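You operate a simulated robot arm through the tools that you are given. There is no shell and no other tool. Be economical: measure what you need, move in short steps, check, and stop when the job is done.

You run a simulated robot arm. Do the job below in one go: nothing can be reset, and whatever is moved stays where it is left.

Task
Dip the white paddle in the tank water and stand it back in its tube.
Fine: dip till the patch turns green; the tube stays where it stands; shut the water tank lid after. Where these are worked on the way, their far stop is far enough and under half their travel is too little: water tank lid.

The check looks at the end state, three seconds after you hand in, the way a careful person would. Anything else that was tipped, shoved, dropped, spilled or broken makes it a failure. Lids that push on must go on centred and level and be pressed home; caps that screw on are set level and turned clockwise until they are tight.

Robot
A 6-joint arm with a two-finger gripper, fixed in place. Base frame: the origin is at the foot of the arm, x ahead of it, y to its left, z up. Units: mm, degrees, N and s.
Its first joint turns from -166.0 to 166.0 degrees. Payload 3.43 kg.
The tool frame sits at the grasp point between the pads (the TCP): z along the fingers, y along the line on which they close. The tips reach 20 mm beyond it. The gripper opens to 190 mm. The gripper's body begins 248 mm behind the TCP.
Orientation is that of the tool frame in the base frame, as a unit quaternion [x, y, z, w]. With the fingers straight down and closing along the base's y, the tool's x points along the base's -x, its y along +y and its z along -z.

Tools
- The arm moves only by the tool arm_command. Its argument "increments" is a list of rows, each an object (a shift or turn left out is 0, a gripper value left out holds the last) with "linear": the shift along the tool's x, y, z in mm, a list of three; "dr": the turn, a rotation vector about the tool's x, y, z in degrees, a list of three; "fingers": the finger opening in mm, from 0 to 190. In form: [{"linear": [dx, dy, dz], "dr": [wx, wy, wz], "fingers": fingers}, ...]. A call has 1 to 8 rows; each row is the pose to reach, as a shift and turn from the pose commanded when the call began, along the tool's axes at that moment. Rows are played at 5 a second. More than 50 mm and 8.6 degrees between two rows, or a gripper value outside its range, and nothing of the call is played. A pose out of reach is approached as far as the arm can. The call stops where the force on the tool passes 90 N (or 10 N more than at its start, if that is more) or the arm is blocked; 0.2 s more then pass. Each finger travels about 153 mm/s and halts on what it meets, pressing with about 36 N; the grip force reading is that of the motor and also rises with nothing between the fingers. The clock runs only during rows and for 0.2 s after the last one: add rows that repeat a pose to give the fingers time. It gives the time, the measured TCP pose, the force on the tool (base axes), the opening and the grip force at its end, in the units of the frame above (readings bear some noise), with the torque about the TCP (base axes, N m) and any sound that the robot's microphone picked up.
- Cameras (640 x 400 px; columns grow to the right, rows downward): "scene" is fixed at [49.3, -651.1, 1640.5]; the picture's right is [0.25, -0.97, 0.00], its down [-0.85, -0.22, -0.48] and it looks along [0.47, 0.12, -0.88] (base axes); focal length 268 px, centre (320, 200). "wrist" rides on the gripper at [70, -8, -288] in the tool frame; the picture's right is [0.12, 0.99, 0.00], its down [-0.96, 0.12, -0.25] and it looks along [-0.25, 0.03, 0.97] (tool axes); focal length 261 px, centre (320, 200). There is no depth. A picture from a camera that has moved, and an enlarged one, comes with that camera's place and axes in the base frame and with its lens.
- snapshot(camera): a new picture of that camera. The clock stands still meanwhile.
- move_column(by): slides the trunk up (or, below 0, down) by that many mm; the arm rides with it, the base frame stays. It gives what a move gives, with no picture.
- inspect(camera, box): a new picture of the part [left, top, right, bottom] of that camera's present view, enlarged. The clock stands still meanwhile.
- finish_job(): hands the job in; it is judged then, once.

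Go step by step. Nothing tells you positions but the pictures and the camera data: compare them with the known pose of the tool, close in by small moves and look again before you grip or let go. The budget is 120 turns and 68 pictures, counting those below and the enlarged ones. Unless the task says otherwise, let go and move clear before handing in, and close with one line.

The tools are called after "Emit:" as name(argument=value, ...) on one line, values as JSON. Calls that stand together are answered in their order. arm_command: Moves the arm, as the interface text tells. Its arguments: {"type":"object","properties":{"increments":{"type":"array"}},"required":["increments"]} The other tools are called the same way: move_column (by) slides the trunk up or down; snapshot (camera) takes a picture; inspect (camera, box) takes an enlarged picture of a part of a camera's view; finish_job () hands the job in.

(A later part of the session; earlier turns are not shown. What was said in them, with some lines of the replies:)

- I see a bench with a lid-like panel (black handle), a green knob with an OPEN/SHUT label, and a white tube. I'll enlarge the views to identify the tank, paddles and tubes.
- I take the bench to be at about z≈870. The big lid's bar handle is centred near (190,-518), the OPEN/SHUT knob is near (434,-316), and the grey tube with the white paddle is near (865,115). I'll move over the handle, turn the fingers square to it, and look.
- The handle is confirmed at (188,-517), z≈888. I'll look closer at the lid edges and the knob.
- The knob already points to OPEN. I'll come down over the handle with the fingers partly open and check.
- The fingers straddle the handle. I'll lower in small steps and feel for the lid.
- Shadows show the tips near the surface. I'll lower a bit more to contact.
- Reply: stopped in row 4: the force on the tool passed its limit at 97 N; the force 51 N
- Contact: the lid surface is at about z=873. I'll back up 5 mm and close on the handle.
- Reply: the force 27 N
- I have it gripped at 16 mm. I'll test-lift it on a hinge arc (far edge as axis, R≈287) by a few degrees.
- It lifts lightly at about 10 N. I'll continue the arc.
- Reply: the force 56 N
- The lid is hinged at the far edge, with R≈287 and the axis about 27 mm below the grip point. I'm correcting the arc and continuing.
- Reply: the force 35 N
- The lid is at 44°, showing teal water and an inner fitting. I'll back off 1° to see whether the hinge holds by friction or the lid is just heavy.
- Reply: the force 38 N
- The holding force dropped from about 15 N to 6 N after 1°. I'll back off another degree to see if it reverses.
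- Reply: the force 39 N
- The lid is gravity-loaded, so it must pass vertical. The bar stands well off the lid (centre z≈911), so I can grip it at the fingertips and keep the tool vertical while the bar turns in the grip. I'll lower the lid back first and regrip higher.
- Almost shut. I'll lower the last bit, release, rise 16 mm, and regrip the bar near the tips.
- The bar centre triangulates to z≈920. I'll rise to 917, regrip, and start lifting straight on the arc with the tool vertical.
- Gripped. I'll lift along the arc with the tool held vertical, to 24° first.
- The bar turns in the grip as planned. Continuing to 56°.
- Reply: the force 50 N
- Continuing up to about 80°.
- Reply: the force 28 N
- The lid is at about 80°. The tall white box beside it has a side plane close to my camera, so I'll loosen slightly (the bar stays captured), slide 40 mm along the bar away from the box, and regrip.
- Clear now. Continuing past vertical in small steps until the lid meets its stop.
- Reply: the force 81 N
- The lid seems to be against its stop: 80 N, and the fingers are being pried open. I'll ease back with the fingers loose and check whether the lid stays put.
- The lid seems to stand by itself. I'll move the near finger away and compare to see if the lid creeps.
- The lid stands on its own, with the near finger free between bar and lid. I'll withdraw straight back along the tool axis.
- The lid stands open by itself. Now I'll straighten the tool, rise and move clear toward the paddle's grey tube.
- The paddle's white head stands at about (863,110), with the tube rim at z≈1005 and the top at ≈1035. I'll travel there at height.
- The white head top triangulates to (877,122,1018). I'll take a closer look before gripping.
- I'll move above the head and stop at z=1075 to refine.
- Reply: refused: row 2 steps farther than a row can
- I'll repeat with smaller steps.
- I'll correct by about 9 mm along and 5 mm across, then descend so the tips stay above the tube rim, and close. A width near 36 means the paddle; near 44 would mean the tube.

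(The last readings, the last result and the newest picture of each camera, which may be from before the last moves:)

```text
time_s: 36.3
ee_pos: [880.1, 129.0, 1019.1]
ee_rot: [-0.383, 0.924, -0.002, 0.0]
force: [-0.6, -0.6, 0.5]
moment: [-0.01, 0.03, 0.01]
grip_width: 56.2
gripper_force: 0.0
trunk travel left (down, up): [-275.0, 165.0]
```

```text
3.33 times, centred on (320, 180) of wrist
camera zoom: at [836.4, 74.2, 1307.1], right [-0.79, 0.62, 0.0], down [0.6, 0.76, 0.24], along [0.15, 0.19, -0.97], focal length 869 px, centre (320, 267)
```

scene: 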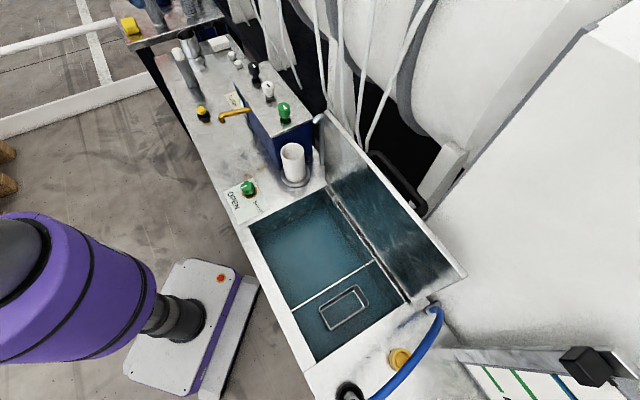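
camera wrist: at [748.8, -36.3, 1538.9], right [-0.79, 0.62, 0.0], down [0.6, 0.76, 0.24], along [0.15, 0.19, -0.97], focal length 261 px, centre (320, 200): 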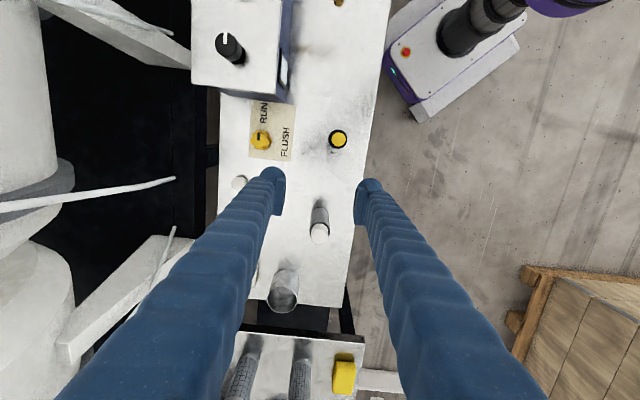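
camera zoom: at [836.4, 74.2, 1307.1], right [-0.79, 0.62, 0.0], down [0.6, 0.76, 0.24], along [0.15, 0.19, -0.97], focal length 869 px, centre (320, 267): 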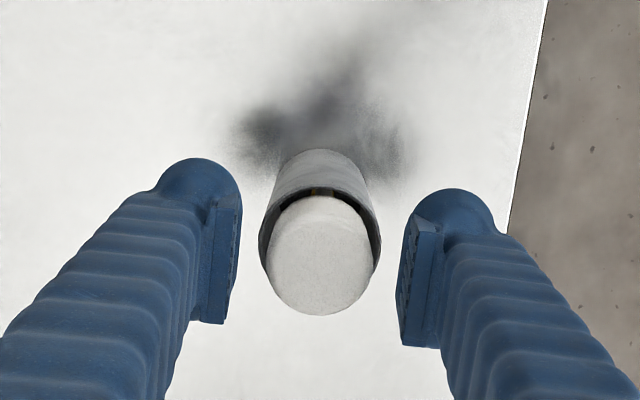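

The tips flank the head and sit above the rim. Closing now.

Emit:
arm_command(increments=[{"linear": [3, 0, 0], "fingers": 50}, {"linear": [3, 0, 0], "fingers": 40}, {"linear": [3, 0, 0], "fingers": 30}, {"linear": [3, 0, 0], "fingers": 25}, {"linear": [3, 0, 0], "fingers": 25}])

Emit:
inspect(camera="scene", box=[140, 0, 240, 100])

```text
time_s: 37.5
ee_pos: [877.8, 126.9, 1018.7]
ee_rot: [-0.384, 0.924, -0.002, -0.001]
force: [-0.8, -0.9, 0.5]
moment: [0.01, 0.01, 0.02]
grip_width: 33.8
gripper_force: 36.2
trunk travel left (down, up): [-275.0, 165.0]
```

```text
4.00 times, centred on (190, 50) of scene
camera zoom: at [49.3, -651.1, 1640.5], right [0.25, -0.97, 0.0], down [-0.85, -0.22, -0.48], along [0.47, 0.12, -0.88], focal length 1073 px, centre (840, 800)
```

zoom: 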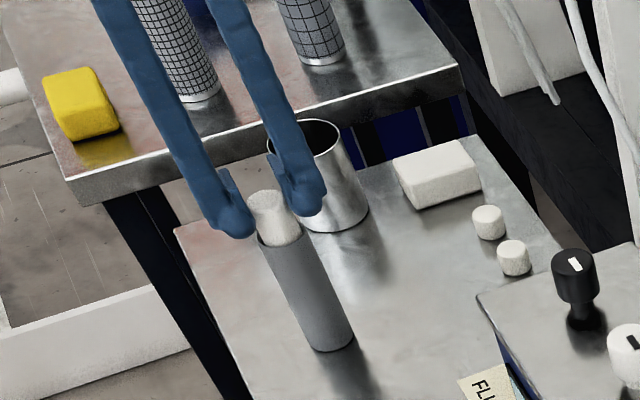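

Gripped at 33.8 mm, with the tube untouched. Lifting straight up.

Emit:
arm_command(increments=[{"linear": [0, 0, -10]}, {"linear": [0, 0, -30]}, {"linear": [0, 0, -60]}, {"linear": [0, 0, -100]}, {"linear": [0, 0, -140]}, {"linear": [0, 0, -180]}, {"linear": [0, 0, -180]}])

Emit:
inspect(camera="scene", box=[120, 0, 240, 110])

Emit:
inspect(camera="wrist", box=[260, 100, 380, 220])

```text
time_s: 39.1
ee_pos: [877.6, 125.7, 1198.5]
ee_rot: [-0.383, 0.924, -0.001, 0.0]
force: [0.4, 0.4, 0.0]
moment: [0.03, 0.06, 0.01]
grip_width: 34.2
gripper_force: 36.2
trunk travel left (down, up): [-275.0, 165.0]
```

```text
3.64 times, centred on (180, 55) of scene
camera zoom: at [49.3, -651.1, 1640.5], right [0.25, -0.97, 0.0], down [-0.85, -0.22, -0.48], along [0.47, 0.12, -0.88], focal length 976 px, centre (829, 727)
```

zoom: 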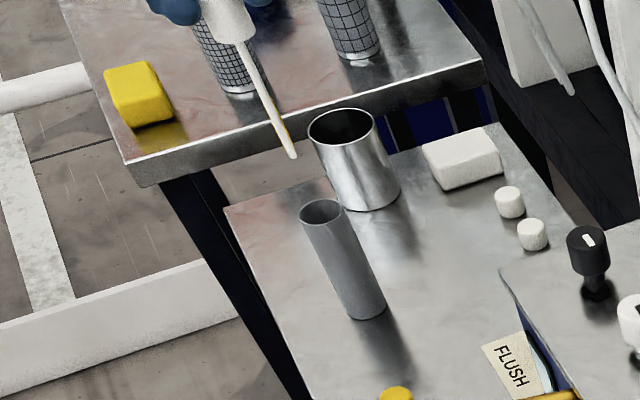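

```text
3.33 times, centred on (320, 160) of wrist
camera zoom: at [834.6, 71.7, 1486.8], right [-0.79, 0.62, 0.0], down [0.6, 0.76, 0.24], along [0.15, 0.19, -0.97], focal length 869 px, centre (320, 333)
```

zoom: 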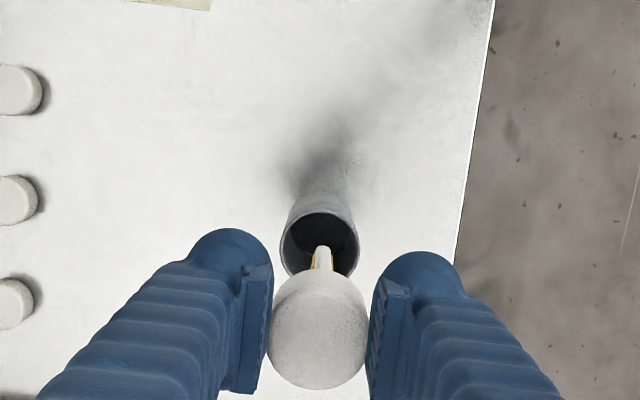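

The paddle is out: a white foam head, with a stem whose tip is about 154 mm below the TCP and a yellow patch near the tip. I'll carry it high to over the open tank at about (311,-553).

Emit:
arm_command(increments=[{"linear": [36.7, -3.3, -13]}, {"linear": [73.4, -6.6, -26]}, {"linear": [110, -10, -39]}, {"linear": [146.7, -13.3, -52]}, {"linear": [183.4, -16.6, -65]}, {"linear": [220, -20, -78]}, {"linear": [256.7, -23.2, -91]}, {"linear": [293.3, -26.5, -104]}])

Emit:
arm_command(increments=[{"linear": [36.7, -3.3, 0]}, {"linear": [73.4, -6.6, 0]}, {"linear": [110, -10, 0]}, {"linear": [146.7, -13.3, 0]}, {"linear": [183.4, -16.6, 0]}, {"linear": [220, -20, 0]}, {"linear": [256.7, -23.2, 0]}, {"linear": [293.3, -26.5, 0]}])

Emit:
arm_command(increments=[{"linear": [36.7, -3.3, 0]}, {"linear": [73.4, -6.6, 0]}, {"linear": [110, -10, 0]}, {"linear": [146.7, -13.3, 0]}, {"linear": [183.4, -16.6, 0]}, {"linear": [220, -20, 0]}, {"linear": [256.7, -23.2, 0]}, {"linear": [293.3, -26.5, 0]}])

Emit:
snapshot(camera="scene")

Emit:
snapshot(camera="wrist")

```text
time_s: 40.9
ee_pos: [688.2, -99.8, 1304.8]
ee_rot: [-0.383, 0.924, -0.002, 0.0]
force: [0.0, 0.8, 0.1]
moment: [0.0, -0.04, -0.01]
grip_width: 34.1
gripper_force: 36.2
trunk travel left (down, up): [-275.0, 165.0]
```

```text
time_s: 42.7
ee_pos: [498.9, -326.0, 1304.9]
ee_rot: [-0.384, 0.923, -0.001, -0.001]
force: [0.1, 0.2, -0.1]
moment: [0.05, 0.0, 0.03]
grip_width: 33.9
gripper_force: 36.1
trunk travel left (down, up): [-275.0, 165.0]
```

```text
time_s: 44.5
ee_pos: [311.4, -552.6, 1305.0]
ee_rot: [-0.384, 0.923, -0.001, -0.001]
force: [-0.2, -1.1, 0.1]
moment: [0.06, -0.04, -0.02]
grip_width: 34.0
gripper_force: 36.3
trunk travel left (down, up): [-275.0, 165.0]
```

```text
22 pictures are left
```

scene: 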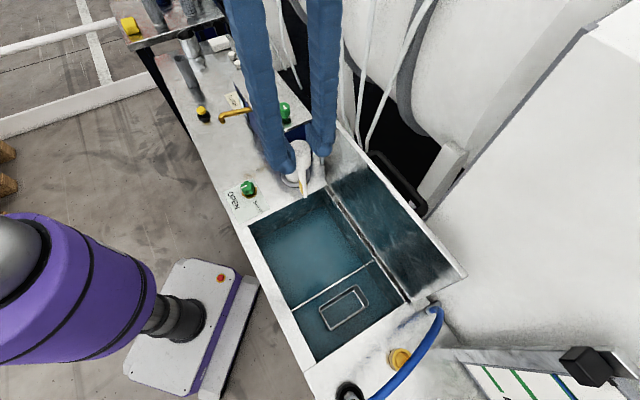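

```text
21 pictures are left
camera wrist: at [267.4, -607.3, 1592.9], right [-0.79, 0.62, 0.0], down [0.6, 0.76, 0.25], along [0.15, 0.19, -0.97], focal length 261 px, centre (320, 200)
```

wrist: 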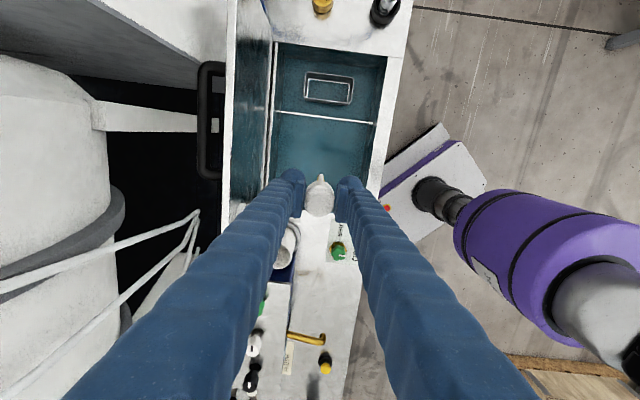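

The yellow patch is visible at the stem tip, over the middle of the tank section. Descending.

Emit:
arm_command(increments=[{"linear": [0, 0, 44]}, {"linear": [0, 0, 88]}, {"linear": [0, 0, 132]}, {"linear": [0, 0, 176]}, {"linear": [0, 0, 220]}, {"linear": [0, 0, 264]}, {"linear": [0, 0, 300]}, {"linear": [0, 0, 330]}])

Emit:
inspect(camera="scene", box=[230, 170, 390, 330])

```text
time_s: 46.3
ee_pos: [311.6, -553.7, 975.7]
ee_rot: [-0.384, 0.923, -0.001, -0.001]
force: [0.6, -0.5, -0.3]
moment: [0.02, 0.02, 0.0]
grip_width: 33.9
gripper_force: 36.4
trunk travel left (down, up): [-275.0, 165.0]
```

```text
2.50 times, centred on (310, 250) of scene
camera zoom: at [49.3, -651.1, 1640.5], right [0.25, -0.97, 0.0], down [-0.85, -0.22, -0.48], along [0.47, 0.12, -0.88], focal length 671 px, centre (345, 75)
```

zoom: 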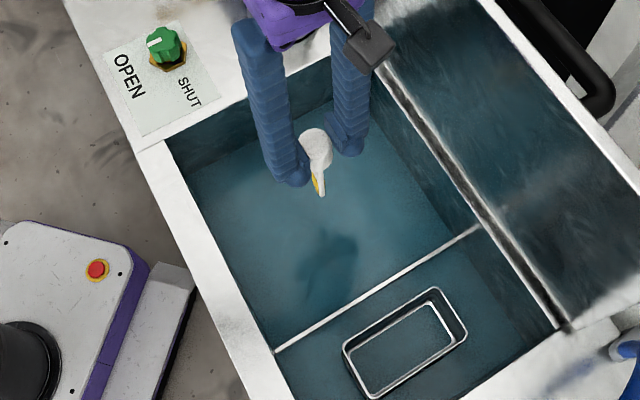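

The tip is at about z=822 and not visibly wet. I'll lower another 30 mm gently.

Emit:
arm_command(increments=[{"linear": [0, 0, 10]}, {"linear": [0, 0, 20]}, {"linear": [0, 0, 30]}, {"linear": [0, 0, 30]}, {"linear": [0, 0, 30]}])

Emit:
inspect(camera="scene", box=[270, 190, 350, 270])

```text
time_s: 47.5
ee_pos: [312.4, -552.8, 946.5]
ee_rot: [-0.384, 0.923, -0.001, -0.001]
force: [0.6, 0.1, 0.3]
moment: [-0.02, 0.02, 0.02]
grip_width: 34.0
gripper_force: 35.8
trunk travel left (down, up): [-275.0, 165.0]
```

```text
5.00 times, centred on (310, 230) of scene
camera zoom: at [49.3, -651.1, 1640.5], right [0.25, -0.97, 0.0], down [-0.85, -0.22, -0.48], along [0.47, 0.12, -0.88], focal length 1342 px, centre (370, 50)
```

zoom: 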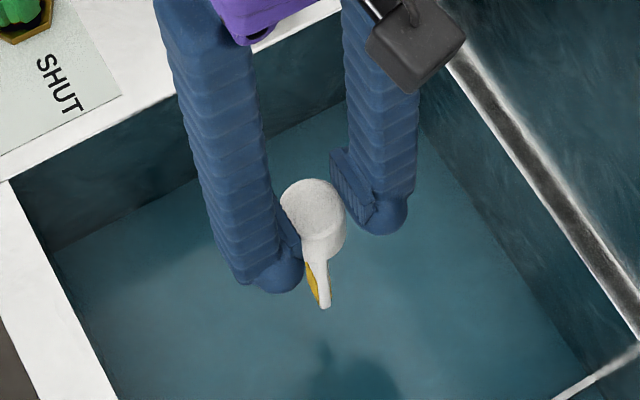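

The water surface seems to be at about z≈755, with the tip now at 793. The fingers fit inside the tank opening, so I'll lower another 65 mm and check.

Emit:
arm_command(increments=[{"linear": [0, 0, 15]}, {"linear": [0, 0, 30]}, {"linear": [0, 0, 45]}, {"linear": [0, 0, 55]}, {"linear": [0, 0, 65]}, {"linear": [0, 0, 65]}])

Emit:
inspect(camera="scene", box=[270, 190, 350, 270])

```text
time_s: 48.9
ee_pos: [312.3, -553.4, 879.8]
ee_rot: [-0.384, 0.924, -0.001, 0.0]
force: [0.6, 0.4, -0.3]
moment: [0.01, 0.03, 0.02]
grip_width: 34.0
gripper_force: 35.6
trunk travel left (down, up): [-275.0, 165.0]
```

```text
5.00 times, centred on (310, 230) of scene
camera zoom: at [49.3, -651.1, 1640.5], right [0.25, -0.97, 0.0], down [-0.85, -0.22, -0.48], along [0.47, 0.12, -0.88], focal length 1342 px, centre (370, 50)
```

zoom: 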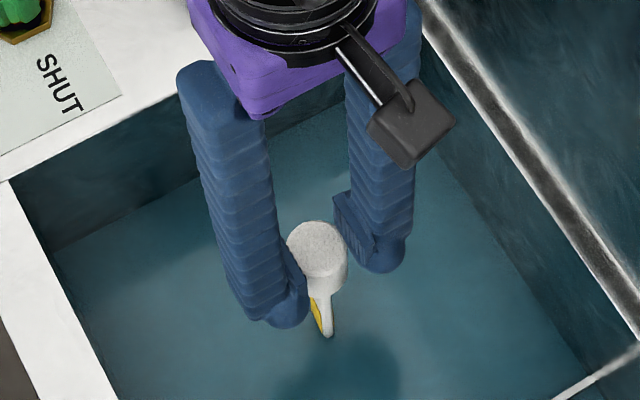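

The tip is still just at or above the surface. Lowering another 40 mm.

Emit:
arm_command(increments=[{"linear": [0, 0, 12]}, {"linear": [0, 0, 24]}, {"linear": [0, 0, 34]}, {"linear": [0, 0, 40]}, {"linear": [0, 0, 40]}])

Emit:
inspect(camera="scene", box=[270, 190, 350, 270])

```text
time_s: 50.1
ee_pos: [312.0, -553.5, 840.2]
ee_rot: [-0.383, 0.924, -0.001, 0.0]
force: [-0.6, 0.9, -0.4]
moment: [0.01, 0.04, 0.02]
grip_width: 34.2
gripper_force: 35.8
trunk travel left (down, up): [-275.0, 165.0]
```

```text
5.00 times, centred on (310, 230) of scene
camera zoom: at [49.3, -651.1, 1640.5], right [0.25, -0.97, 0.0], down [-0.85, -0.22, -0.48], along [0.47, 0.12, -0.88], focal length 1342 px, centre (370, 50)
```

zoom: 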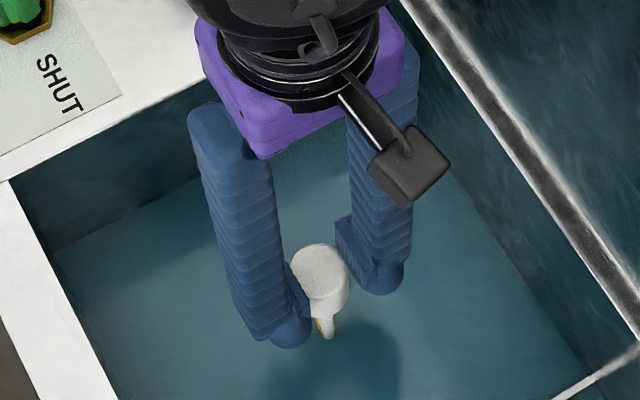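

The stem is now about 40 mm under water. I'll lower another 30 mm to cover the whole patch and hold a few seconds.

Emit:
arm_command(increments=[{"linear": [0, 0, 10]}, {"linear": [0, 0, 20]}, {"linear": [0, 0, 30]}, {"linear": [0, 0, 30]}, {"linear": [0, 0, 30]}, {"linear": [0, 0, 30]}, {"linear": [0, 0, 30]}, {"linear": [0, 0, 30]}])

Emit:
arm_command(increments=[{"linear": [0, 0, 0]}, {"linear": [0, 0, 0]}, {"linear": [0, 0, 0]}, {"linear": [0, 0, 0]}, {"linear": [0, 0, 0]}, {"linear": [0, 0, 0]}, {"linear": [0, 0, 0]}, {"linear": [0, 0, 0]}])

Emit:
arm_command(increments=[{"linear": [0, 0, -30]}, {"linear": [0, 0, -60]}, {"linear": [0, 0, -90]}, {"linear": [0, 0, -120]}, {"linear": [0, 0, -150]}, {"linear": [0, 0, -180]}, {"linear": [0, 0, -180]}])

Emit:
inspect(camera="scene", box=[270, 190, 350, 270])

```text
time_s: 51.9
ee_pos: [311.9, -553.5, 811.5]
ee_rot: [-0.383, 0.924, -0.002, -0.001]
force: [0.2, 0.1, -0.2]
moment: [0.01, -0.02, 0.01]
grip_width: 34.4
gripper_force: 36.2
trunk travel left (down, up): [-275.0, 165.0]
```

```text
time_s: 53.7
ee_pos: [312.8, -552.6, 809.5]
ee_rot: [-0.383, 0.924, 0.0, -0.001]
force: [0.2, -0.7, 1.1]
moment: [-0.01, -0.04, 0.0]
grip_width: 34.1
gripper_force: 35.9
trunk travel left (down, up): [-275.0, 165.0]
```

```text
time_s: 55.3
ee_pos: [312.9, -551.4, 990.8]
ee_rot: [-0.384, 0.923, -0.001, -0.002]
force: [-0.4, 0.8, -0.2]
moment: [-0.03, -0.01, -0.02]
grip_width: 34.1
gripper_force: 36.2
trunk travel left (down, up): [-275.0, 165.0]
```

```text
5.00 times, centred on (310, 230) of scene
camera zoom: at [49.3, -651.1, 1640.5], right [0.25, -0.97, 0.0], down [-0.85, -0.22, -0.48], along [0.47, 0.12, -0.88], focal length 1342 px, centre (370, 50)
```

zoom: 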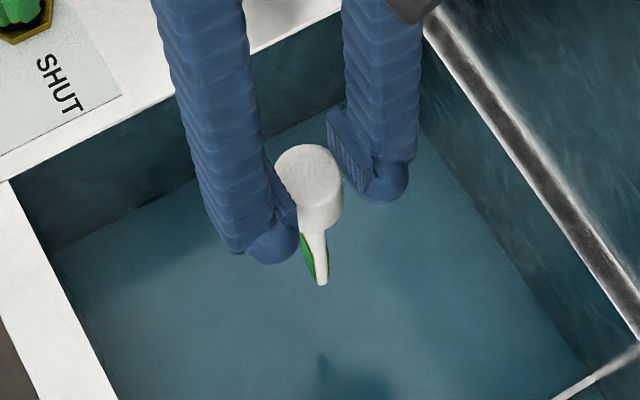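

The patch is green. Now back up and along the same path to the tube.

Emit:
arm_command(increments=[{"linear": [0, 0, -40]}, {"linear": [0, 0, -80]}, {"linear": [0, 0, -120]}, {"linear": [0, 0, -160]}, {"linear": [0, 0, -200]}, {"linear": [0, 0, -240]}, {"linear": [0, 0, -280]}, {"linear": [0, 0, -315]}])

Emit:
arm_command(increments=[{"linear": [-36.7, 3.3, 0]}, {"linear": [-73.4, 6.6, 0]}, {"linear": [-110, 10, 0]}, {"linear": [-146.7, 13.3, 0]}, {"linear": [-183.4, 16.6, 0]}, {"linear": [-220, 20, 0]}, {"linear": [-256.7, 23.2, 0]}, {"linear": [-293.3, 26.5, 0]}])

Emit:
arm_command(increments=[{"linear": [-36.7, 3.3, 0]}, {"linear": [-73.4, 6.6, 0]}, {"linear": [-110, 10, 0]}, {"linear": [-146.7, 13.3, 0]}, {"linear": [-183.4, 16.6, 0]}, {"linear": [-220, 20, 0]}, {"linear": [-256.7, 23.2, 0]}, {"linear": [-293.3, 26.5, 0]}])

Emit:
arm_command(increments=[{"linear": [-36.7, 3.3, 13]}, {"linear": [-73.4, 6.6, 26]}, {"linear": [-110, 10, 39]}, {"linear": [-146.7, 13.3, 52]}, {"linear": [-183.4, 16.6, 65]}, {"linear": [-220, 20, 78]}, {"linear": [-256.7, 23.2, 91]}, {"linear": [-293.3, 26.5, 104]}])

Emit:
inspect(camera="scene", box=[120, 0, 240, 110])

Emit:
inspect(camera="wrist", box=[260, 100, 380, 220])

```text
time_s: 57.1
ee_pos: [312.0, -551.8, 1305.1]
ee_rot: [-0.383, 0.924, -0.002, -0.001]
force: [-0.4, -0.2, -0.2]
moment: [0.03, 0.0, 0.0]
grip_width: 34.2
gripper_force: 36.2
trunk travel left (down, up): [-275.0, 165.0]
```

```text
time_s: 58.9
ee_pos: [500.9, -325.4, 1305.4]
ee_rot: [-0.383, 0.924, -0.001, -0.002]
force: [0.5, 0.6, -0.9]
moment: [-0.01, -0.01, 0.02]
grip_width: 34.1
gripper_force: 36.2
trunk travel left (down, up): [-275.0, 165.0]
```

```text
time_s: 60.7
ee_pos: [690.2, -98.1, 1303.4]
ee_rot: [-0.383, 0.924, -0.001, -0.001]
force: [-0.8, -0.5, -0.6]
moment: [-0.06, 0.08, 0.02]
grip_width: 34.2
gripper_force: 36.5
trunk travel left (down, up): [-275.0, 165.0]
```

```text
time_s: 62.5
ee_pos: [879.0, 127.3, 1197.9]
ee_rot: [-0.384, 0.923, -0.001, -0.002]
force: [0.7, 0.0, -1.4]
moment: [0.0, 0.04, -0.01]
grip_width: 34.1
gripper_force: 35.9
trunk travel left (down, up): [-275.0, 165.0]
```

```text
3.64 times, centred on (180, 55) of scene
camera zoom: at [49.3, -651.1, 1640.5], right [0.25, -0.97, 0.0], down [-0.85, -0.22, -0.48], along [0.47, 0.12, -0.88], focal length 976 px, centre (829, 727)
```

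zoom: 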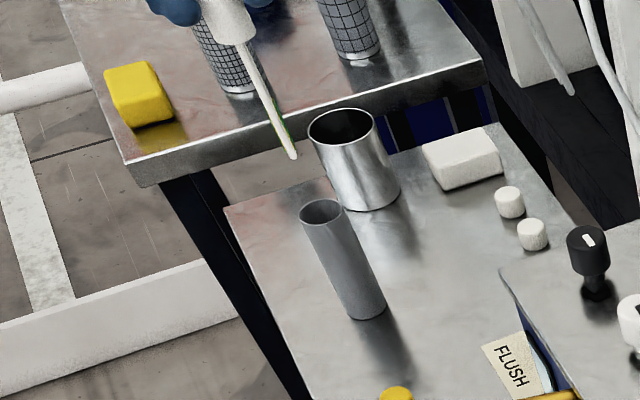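

```text
3.33 times, centred on (320, 160) of wrist
camera zoom: at [835.2, 72.3, 1486.0], right [-0.79, 0.62, 0.0], down [0.6, 0.76, 0.24], along [0.15, 0.19, -0.97], focal length 869 px, centre (320, 333)
```

zoom: 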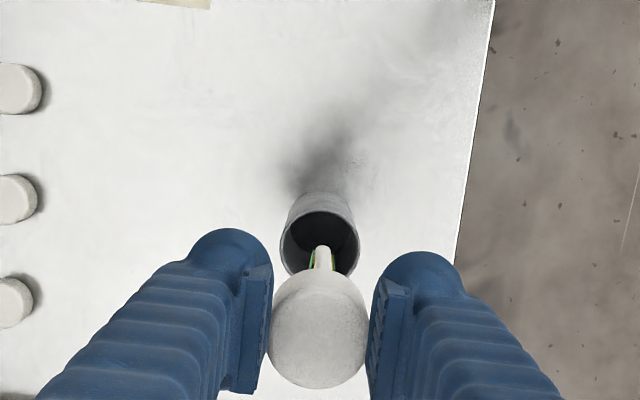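

The alignment matches the lifting view. I'll lower the paddle straight back into the tube.

Emit:
arm_command(increments=[{"linear": [0, 0, 35]}, {"linear": [0, 0, 70]}, {"linear": [0, 0, 100]}, {"linear": [0, 0, 130]}, {"linear": [0, 0, 145]}, {"linear": [0, 0, 155]}, {"linear": [0, 0, 155]}])

Emit:
inspect(camera="scene", box=[140, 0, 240, 100])

```text
time_s: 64.1
ee_pos: [878.2, 125.4, 1042.4]
ee_rot: [-0.384, 0.923, -0.001, 0.0]
force: [0.4, 0.0, 0.1]
moment: [-0.02, 0.03, -0.01]
grip_width: 34.2
gripper_force: 36.3
trunk travel left (down, up): [-275.0, 165.0]
```

```text
4.00 times, centred on (190, 50) of scene
camera zoom: at [49.3, -651.1, 1640.5], right [0.25, -0.97, 0.0], down [-0.85, -0.22, -0.48], along [0.47, 0.12, -0.88], focal length 1073 px, centre (840, 800)
```

zoom: 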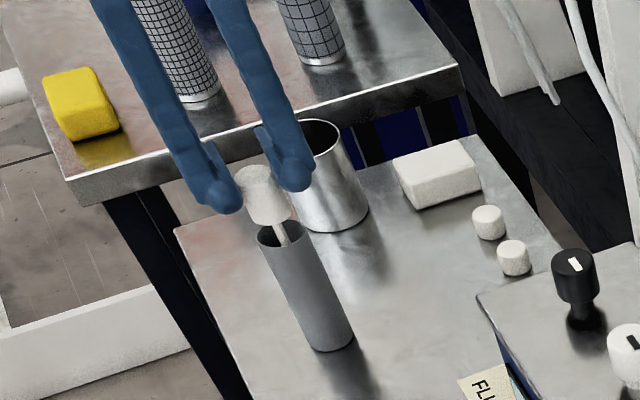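

The stem is in the tube and the head is about to enter. Final lowering of 24 mm.

Emit:
arm_command(increments=[{"linear": [0, 0, 6]}, {"linear": [0, 0, 12]}, {"linear": [0, 0, 18]}, {"linear": [0, 0, 23]}, {"linear": [0, 0, 23]}])

Emit:
inspect(camera="scene", box=[140, 0, 240, 100])

```text
time_s: 65.3
ee_pos: [877.5, 126.3, 1023.0]
ee_rot: [-0.384, 0.923, -0.001, 0.0]
force: [-0.6, -1.8, 15.0]
moment: [-0.17, 0.12, 0.02]
grip_width: 34.1
gripper_force: 36.0
trunk travel left (down, up): [-275.0, 165.0]
```

```text
4.00 times, centred on (190, 50) of scene
camera zoom: at [49.3, -651.1, 1640.5], right [0.25, -0.97, 0.0], down [-0.85, -0.22, -0.48], along [0.47, 0.12, -0.88], focal length 1073 px, centre (840, 800)
```

zoom: 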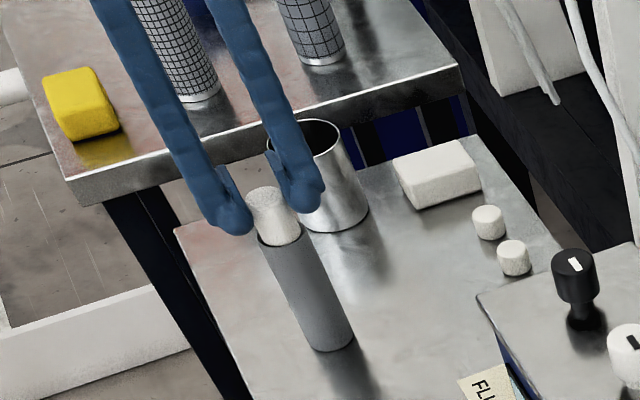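

The paddle is bottomed (15 N) or nearly so. I'll release gently and look.

Emit:
arm_command(increments=[{"linear": [0, 0, -2]}, {"linear": [0, 0, -2], "fingers": 38}, {"linear": [0, 0, -2], "fingers": 46}, {"linear": [0, 0, -2], "fingers": 60}, {"linear": [0, 0, -2], "fingers": 60}])

Emit:
inspect(camera="scene", box=[140, 0, 240, 100])

```text
time_s: 66.5
ee_pos: [877.7, 126.9, 1023.9]
ee_rot: [-0.384, 0.924, -0.001, -0.001]
force: [0.8, 0.3, -0.3]
moment: [-0.01, -0.02, 0.01]
grip_width: 60.1
gripper_force: 0.1
trunk travel left (down, up): [-275.0, 165.0]
```

```text
4.00 times, centred on (190, 50) of scene
camera zoom: at [49.3, -651.1, 1640.5], right [0.25, -0.97, 0.0], down [-0.85, -0.22, -0.48], along [0.47, 0.12, -0.88], focal length 1073 px, centre (840, 800)
```

zoom: 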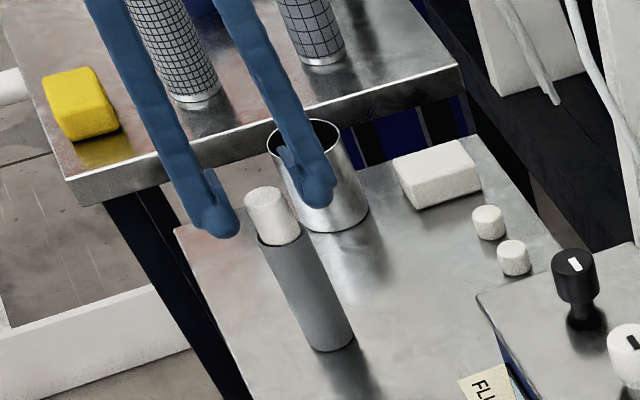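

The head sits about 4 mm higher than it originally did. I'll check from above for a catch on the rim.

Emit:
inspect(camera="wrist", box=[260, 120, 380, 240])

```text
3.33 times, centred on (320, 180) of wrist
camera zoom: at [833.9, 71.5, 1311.0], right [-0.79, 0.62, 0.0], down [0.6, 0.76, 0.24], along [0.15, 0.19, -0.97], focal length 869 px, centre (320, 267)
```

zoom: 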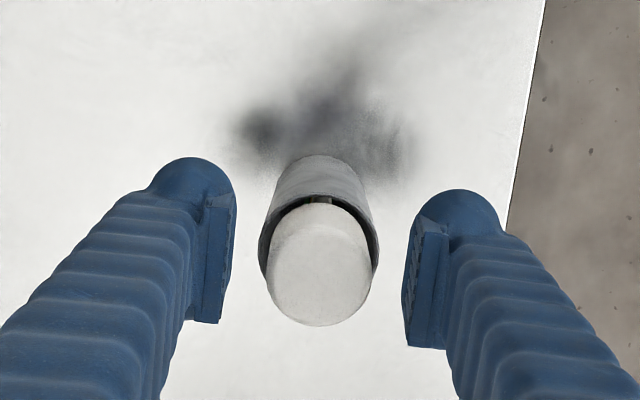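

It's centred but slightly proud. I'll close the fingers above it and press gently on the head to seat it.

Emit:
arm_command(increments=[{"linear": [0, 0, -20], "fingers": 60}, {"linear": [0, 0, -45], "fingers": 60}, {"linear": [-3, 1, -45], "fingers": 30}, {"linear": [-3, 1, -45], "fingers": 0}, {"linear": [-3, 1, -45], "fingers": 0}, {"linear": [-3, 1, -30], "fingers": 0}, {"linear": [-3, 1, -24], "fingers": 0}, {"linear": [-3, 1, -24], "fingers": 0}])

Emit:
arm_command(increments=[{"linear": [0, 0, 2]}, {"linear": [0, 0, 4]}, {"linear": [0, 0, 6]}, {"linear": [0, 0, 6]}])

```text
time_s: 68.3
ee_pos: [879.3, 127.7, 1046.7]
ee_rot: [-0.383, 0.924, -0.001, -0.002]
force: [-0.4, 1.0, 0.3]
moment: [-0.01, 0.03, -0.02]
grip_width: 0.0
gripper_force: 34.0
trunk travel left (down, up): [-275.0, 165.0]
```

```text
time_s: 69.3
ee_pos: [879.9, 128.8, 1041.0]
ee_rot: [-0.383, 0.924, -0.002, -0.001]
force: [-0.4, -0.4, -0.1]
moment: [0.0, -0.01, -0.01]
grip_width: 0.0
gripper_force: 33.8
trunk travel left (down, up): [-275.0, 165.0]
```

No contact yet with the tips at 1021. I'll keep going in small steps.

Emit:
arm_command(increments=[{"linear": [0, 0, 1.5]}, {"linear": [0, 0, 3]}, {"linear": [0, 0, 3]}])

Emit:
arm_command(increments=[{"linear": [0, 0, 1.5]}, {"linear": [0, 0, 3]}, {"linear": [0, 0, 3]}])

```text
time_s: 70.1
ee_pos: [879.7, 129.0, 1037.3]
ee_rot: [-0.383, 0.924, -0.001, -0.001]
force: [0.0, -0.7, -0.4]
moment: [-0.02, -0.01, -0.02]
grip_width: 0.0
gripper_force: 34.8
trunk travel left (down, up): [-275.0, 165.0]
```

```text
time_s: 70.9
ee_pos: [878.9, 129.8, 1035.6]
ee_rot: [-0.383, 0.924, -0.001, 0.0]
force: [0.5, -0.2, 4.9]
moment: [-0.02, 0.02, 0.0]
grip_width: 6.0
gripper_force: 34.4
trunk travel left (down, up): [-275.0, 165.0]
```

Contact is at about z≈1016, which matches the original head height. I'll press 2 mm more, back off, and look.

Emit:
arm_command(increments=[{"linear": [0, 0, 1.5]}, {"linear": [0, 0, 2]}, {"linear": [0, 0, -20]}, {"linear": [0, 0, -60]}, {"linear": [0, 0, -100]}, {"linear": [0, 0, -100]}])

Emit:
inspect(camera="scene", box=[140, 0, 240, 100])

```text
time_s: 72.3
ee_pos: [880.9, 129.2, 1135.2]
ee_rot: [-0.384, 0.923, -0.001, -0.002]
force: [0.1, -0.6, 0.4]
moment: [-0.02, 0.02, -0.02]
grip_width: 0.0
gripper_force: 34.2
trunk travel left (down, up): [-275.0, 165.0]
```

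```text
4.00 times, centred on (190, 50) of scene
camera zoom: at [49.3, -651.1, 1640.5], right [0.25, -0.97, 0.0], down [-0.85, -0.22, -0.48], along [0.47, 0.12, -0.88], focal length 1073 px, centre (840, 800)
```

zoom: 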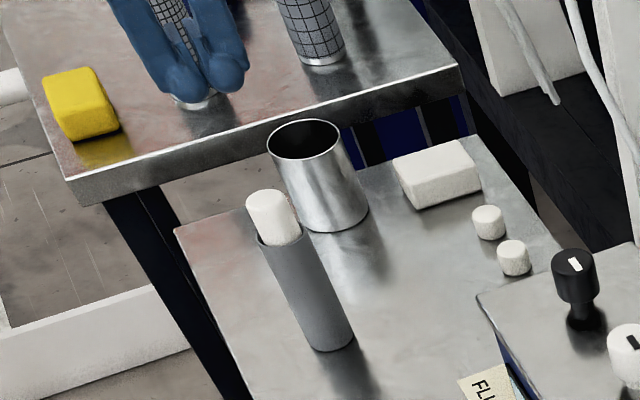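

The paddle is seated as it was originally, and the tube hasn't moved. Now back over to the lid to close it in a controlled way by its handle.

Emit:
arm_command(increments=[{"linear": [0, 0, -48], "fingers": 20}, {"linear": [0, 0, -96], "fingers": 50}, {"linear": [0, 0, -144], "fingers": 80}, {"linear": [0, 0, -192], "fingers": 80}, {"linear": [45, -7, -199]}, {"linear": [90, -14, -199]}, {"linear": [135, -21, -199]}, {"linear": [180, -28, -199]}])

Emit:
arm_command(increments=[{"linear": [48, -7, 0]}, {"linear": [96, -14, 0]}, {"linear": [144, -21, 0]}, {"linear": [192, -28, 0]}, {"linear": [240, -36, 0]}, {"linear": [288, -43, 0]}, {"linear": [336, -51, 0]}, {"linear": [384, -58, 0]}])

Emit:
arm_command(increments=[{"linear": [48, -7, 0]}, {"linear": [96, -14, 0]}, {"linear": [144, -21, 0]}, {"linear": [192, -28, 0]}, {"linear": [240, -36, 0]}, {"linear": [288, -43, 0]}, {"linear": [345, -52, 0]}, {"linear": [345, -52, 0]}])

```text
time_s: 74.1
ee_pos: [769.9, -18.9, 1336.6]
ee_rot: [-0.383, 0.924, -0.002, 0.0]
force: [-1.0, -0.1, -0.6]
moment: [0.09, -0.04, 0.0]
grip_width: 79.8
gripper_force: 0.1
trunk travel left (down, up): [-275.0, 165.0]
```

```text
time_s: 75.9
ee_pos: [538.8, -329.5, 1336.6]
ee_rot: [-0.383, 0.924, -0.002, 0.0]
force: [-0.6, 0.1, 0.5]
moment: [0.02, -0.06, 0.02]
grip_width: 79.7
gripper_force: 0.1
trunk travel left (down, up): [-275.0, 165.0]
```

```text
refused: row 7 steps farther than a row can; nothing moved
```

Repeating with valid steps.

Emit:
arm_command(increments=[{"linear": [49, -8, 0]}, {"linear": [98, -16, 0]}, {"linear": [147, -24, 0]}, {"linear": [196, -32, 0]}, {"linear": [245, -40, 0]}, {"linear": [294, -48, 0]}, {"linear": [343, -56, 0]}, {"linear": [343, -56, 0]}])

Emit:
arm_command(increments=[{"linear": [0, -45, 0], "dr": [0, 0, 0]}, {"linear": [0, -90, 0], "dr": [-2, 0, 0]}, {"linear": [0, -135, 5], "dr": [-5, 0, 0]}, {"linear": [0, -172, 20], "dr": [-8.2, 0, 0]}, {"linear": [0, -177, 50], "dr": [-8.2, 0, 0]}, {"linear": [0, -181, 86], "dr": [-8.2, 0, 0]}, {"linear": [0, -181, 86], "dr": [-8.2, 0, 0]}])

Emit:
snapshot(camera="wrist")

```text
time_s: 77.7
ee_pos: [337.5, -612.3, 1337.1]
ee_rot: [-0.383, 0.924, -0.001, -0.001]
force: [0.5, 0.1, -0.6]
moment: [0.01, 0.06, -0.01]
grip_width: 80.0
gripper_force: 0.1
trunk travel left (down, up): [-275.0, 165.0]
```

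```text
time_s: 79.3
ee_pos: [467.4, -737.6, 1253.6]
ee_rot: [-0.382, 0.921, 0.064, -0.028]
force: [-0.1, 1.4, 0.9]
moment: [-0.24, -0.01, 0.04]
grip_width: 79.9
gripper_force: 0.0
trunk travel left (down, up): [-275.0, 165.0]
```

```text
8 pictures are left
camera wrist: at [452.3, -822.1, 1537.3], right [-0.78, 0.61, 0.14], down [0.62, 0.74, 0.26], along [0.05, 0.29, -0.96], focal length 261 px, centre (320, 200)
```

wrist: 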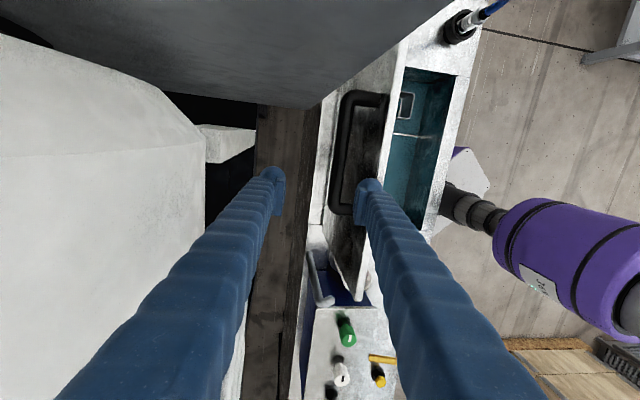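

The view matches the withdrawal pose. I'll lower back around the bar, near finger between bar and lid.

Emit:
arm_command(increments=[{"linear": [0, 0, 25], "fingers": 74}, {"linear": [0, 1, 50], "fingers": 74}, {"linear": [0, 1, 70], "fingers": 74}, {"linear": [0, 2, 85], "fingers": 74}, {"linear": [0, 2, 97], "fingers": 74}, {"linear": [0, 2, 107], "fingers": 74}, {"linear": [0, 2, 107], "fingers": 74}])

Emit:
inspect(camera="wrist", box=[220, 50, 500, 280])

```text
time_s: 80.9
ee_pos: [455.1, -728.3, 1144.8]
ee_rot: [-0.383, 0.921, 0.064, -0.028]
force: [-0.7, -0.5, 0.3]
moment: [0.02, 0.02, 0.02]
grip_width: 73.8
gripper_force: 0.0
trunk travel left (down, up): [-275.0, 165.0]
```

```text
1.74 times, centred on (360, 165) of wrist
camera zoom: at [439.9, -812.4, 1429.3], right [-0.78, 0.61, 0.14], down [0.62, 0.74, 0.26], along [0.05, 0.29, -0.96], focal length 453 px, centre (250, 261)
```

zoom: 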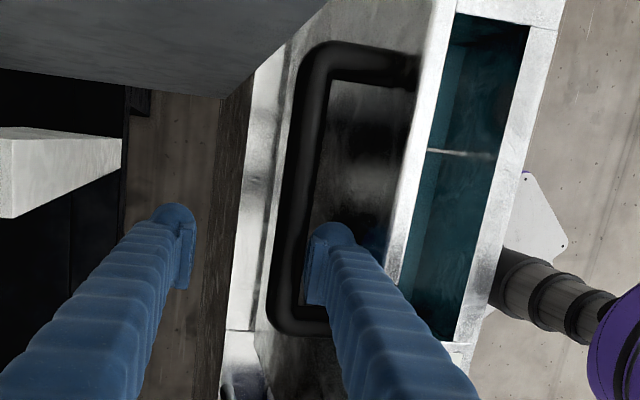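

The fingers straddle the bar. I'll narrow them while centring on the bar, then grip.

Emit:
arm_command(increments=[{"linear": [0, 4, -5], "fingers": 64}, {"linear": [0, 10, -5], "fingers": 52}, {"linear": [0, 16, -5], "fingers": 42}, {"linear": [0, 17, -5], "fingers": 32}, {"linear": [0, 17, -5], "fingers": 12}, {"linear": [0, 17, -5], "fingers": 5}, {"linear": [0, 17, -5], "fingers": 5}])

```text
time_s: 82.5
ee_pos: [443.0, -717.1, 1152.3]
ee_rot: [-0.382, 0.922, 0.065, -0.028]
force: [-1.3, 1.5, -3.7]
moment: [0.0, 0.05, -1.09]
grip_width: 20.3
gripper_force: 45.0
trunk travel left (down, up): [-275.0, 165.0]
```

Gripped with low force at about θ≈87°. Now I'll bring the lid down along the reverse arc, straightening the tool to vertical.

Emit:
arm_command(increments=[{"linear": [0, 24, 1.5], "dr": [2, 0, 0]}, {"linear": [0, 43.9, 4.3], "dr": [4, 0, 0]}, {"linear": [0, 73.2, 11.1], "dr": [6, 0, 0]}, {"linear": [0, 101.7, 20.2], "dr": [8.2, 0, 0]}, {"linear": [0, 128.6, 33.2], "dr": [8.2, 0, 0]}, {"linear": [0, 154.7, 48.6], "dr": [8.2, 0, 0]}, {"linear": [0, 178.9, 66.3], "dr": [8.2, 0, 0]}, {"linear": [0, 178.9, 66.3], "dr": [8.2, 0, 0]}])

Emit:
snapshot(camera="scene")

```text
time_s: 84.3
ee_pos: [311.2, -585.7, 1109.6]
ee_rot: [-0.383, 0.924, 0.0, -0.002]
force: [5.3, -7.9, -20.8]
moment: [-0.45, 0.26, -0.94]
grip_width: 17.9
gripper_force: 45.2
trunk travel left (down, up): [-275.0, 165.0]
```

```text
6 pictures are left
```

scene: 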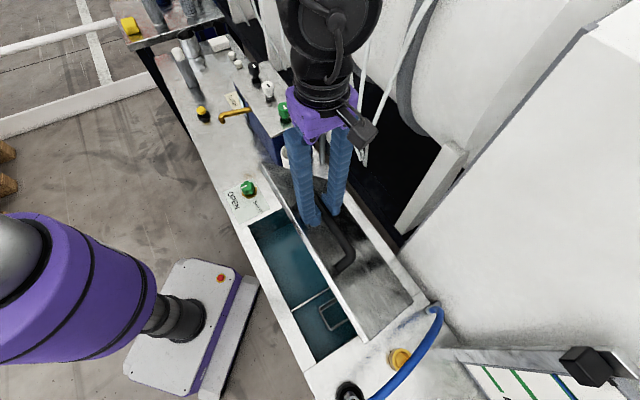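

Controlled so far. Continuing down.

Emit:
arm_command(increments=[{"linear": [0, 33, 21]}, {"linear": [0, 55.5, 41]}, {"linear": [0, 76, 63]}, {"linear": [0, 93.5, 87.5]}, {"linear": [0, 108.5, 114]}, {"linear": [0, 120.5, 142]}, {"linear": [0, 127, 161]}, {"linear": [0, 127, 161]}])

```text
time_s: 86.1
ee_pos: [221.0, -495.8, 950.3]
ee_rot: [-0.384, 0.923, -0.001, -0.001]
force: [8.2, -6.0, -10.0]
moment: [-0.17, 0.16, -0.25]
grip_width: 17.6
gripper_force: 44.9
trunk travel left (down, up): [-275.0, 165.0]
```

I'll ease the last 33 mm shut.

Emit:
arm_command(increments=[{"linear": [0, 3, 10]}, {"linear": [0, 5, 19]}, {"linear": [0, 6.5, 26]}, {"linear": [0, 7.5, 31]}, {"linear": [0, 8, 34]}, {"linear": [0, 8, 34]}])

```text
time_s: 87.5
ee_pos: [215.8, -491.8, 918.3]
ee_rot: [-0.383, 0.924, -0.002, -0.001]
force: [13.2, -5.1, 17.7]
moment: [0.2, -0.16, -0.16]
grip_width: 17.5
gripper_force: 45.1
trunk travel left (down, up): [-275.0, 165.0]
```

Upward reaction of 18 N: the lid is seated. I'll release and rise clear, then verify.

Emit:
arm_command(increments=[{"linear": [0, 0, 0], "fingers": 30}, {"linear": [0, 0, 0], "fingers": 60}, {"linear": [0, 0, 0], "fingers": 60}, {"linear": [0, 0, -40], "fingers": 60}, {"linear": [0, 0, -88], "fingers": 60}, {"linear": [0, 0, -136], "fingers": 60}, {"linear": [0, 0, -184], "fingers": 60}, {"linear": [0, 0, -230], "fingers": 60}])

Emit:
arm_command(increments=[{"linear": [-45, 0, -10]}, {"linear": [-90, 0, -20]}, {"linear": [-135, 0, -30]}, {"linear": [-180, 0, -40]}, {"linear": [-225, 0, -50]}, {"linear": [-225, 0, -50]}])

Emit:
snapshot(camera="scene")

Emit:
snapshot(camera="wrist")

```text
time_s: 89.3
ee_pos: [213.3, -489.9, 1148.4]
ee_rot: [-0.384, 0.923, -0.003, 0.0]
force: [-0.5, -0.5, 0.5]
moment: [-0.02, -0.04, 0.06]
grip_width: 60.0
gripper_force: 0.0
trunk travel left (down, up): [-275.0, 165.0]
```

```text
time_s: 90.7
ee_pos: [374.6, -331.1, 1199.1]
ee_rot: [-0.383, 0.924, -0.002, -0.001]
force: [0.5, 0.0, 0.4]
moment: [-0.02, -0.02, -0.03]
grip_width: 60.3
gripper_force: 0.0
trunk travel left (down, up): [-275.0, 165.0]
```

```text
5 pictures are left
```

scene: 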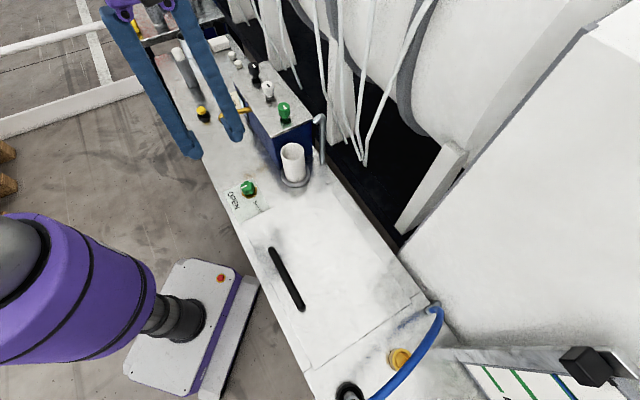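

```text
4 pictures are left
camera wrist: at [330.7, -385.5, 1486.3], right [-0.79, 0.62, 0.0], down [0.6, 0.76, 0.24], along [0.15, 0.19, -0.97], focal length 261 px, centre (320, 200)
```

wrist: 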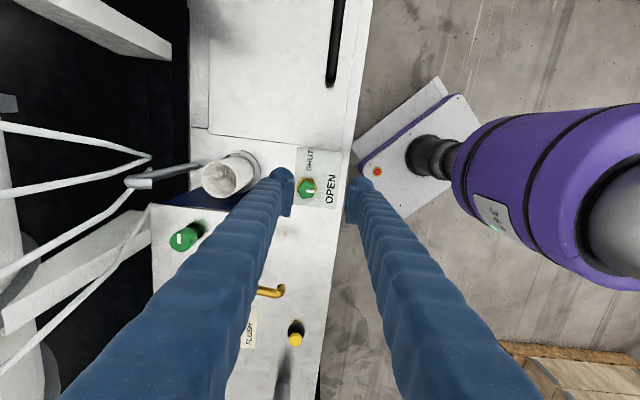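

The lid looks shut exactly as at the start. I'll check the tube and the lid's near edge once more.

Emit:
inspect(camera="scene", box=[230, 190, 430, 370])

Emit:
inspect(camera="scene", box=[140, 0, 240, 100])

```text
2.22 times, centred on (330, 280) of scene
camera zoom: at [49.3, -651.1, 1640.5], right [0.25, -0.97, 0.0], down [-0.85, -0.22, -0.48], along [0.47, 0.12, -0.88], focal length 596 px, centre (298, 22)
```

zoom: 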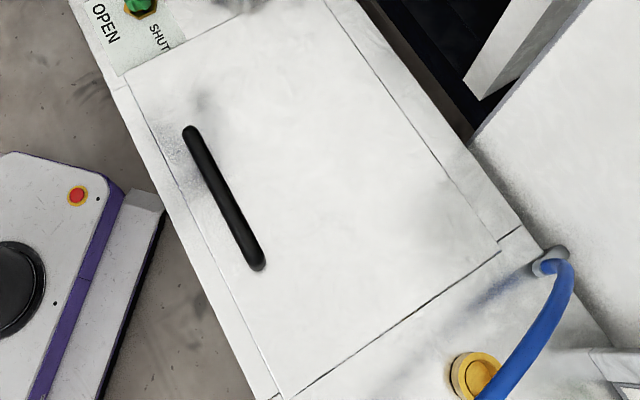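

```text
4.00 times, centred on (190, 50) of scene
camera zoom: at [49.3, -651.1, 1640.5], right [0.25, -0.97, 0.0], down [-0.85, -0.22, -0.48], along [0.47, 0.12, -0.88], focal length 1073 px, centre (840, 800)
```

zoom: 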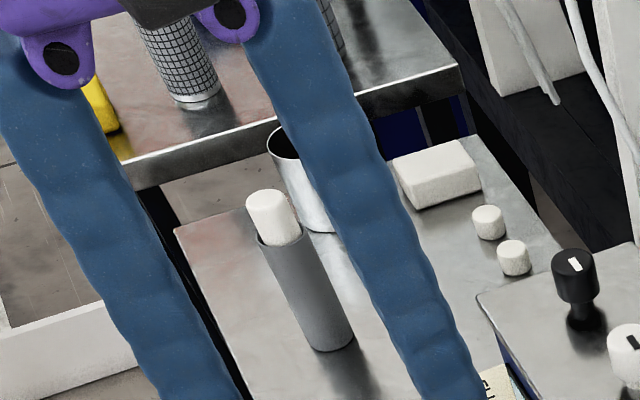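

The lid is shut, the paddle is back in its tube, and the tube hasn't moved. The arm is clear, so I'm handing in.

Emit:
finish_job()

```text
The job is handed in.
```

The white paddle was dipped until its patch turned green and stands back in its unmoved tube, the water tank lid is shut, and I've handed the job in.
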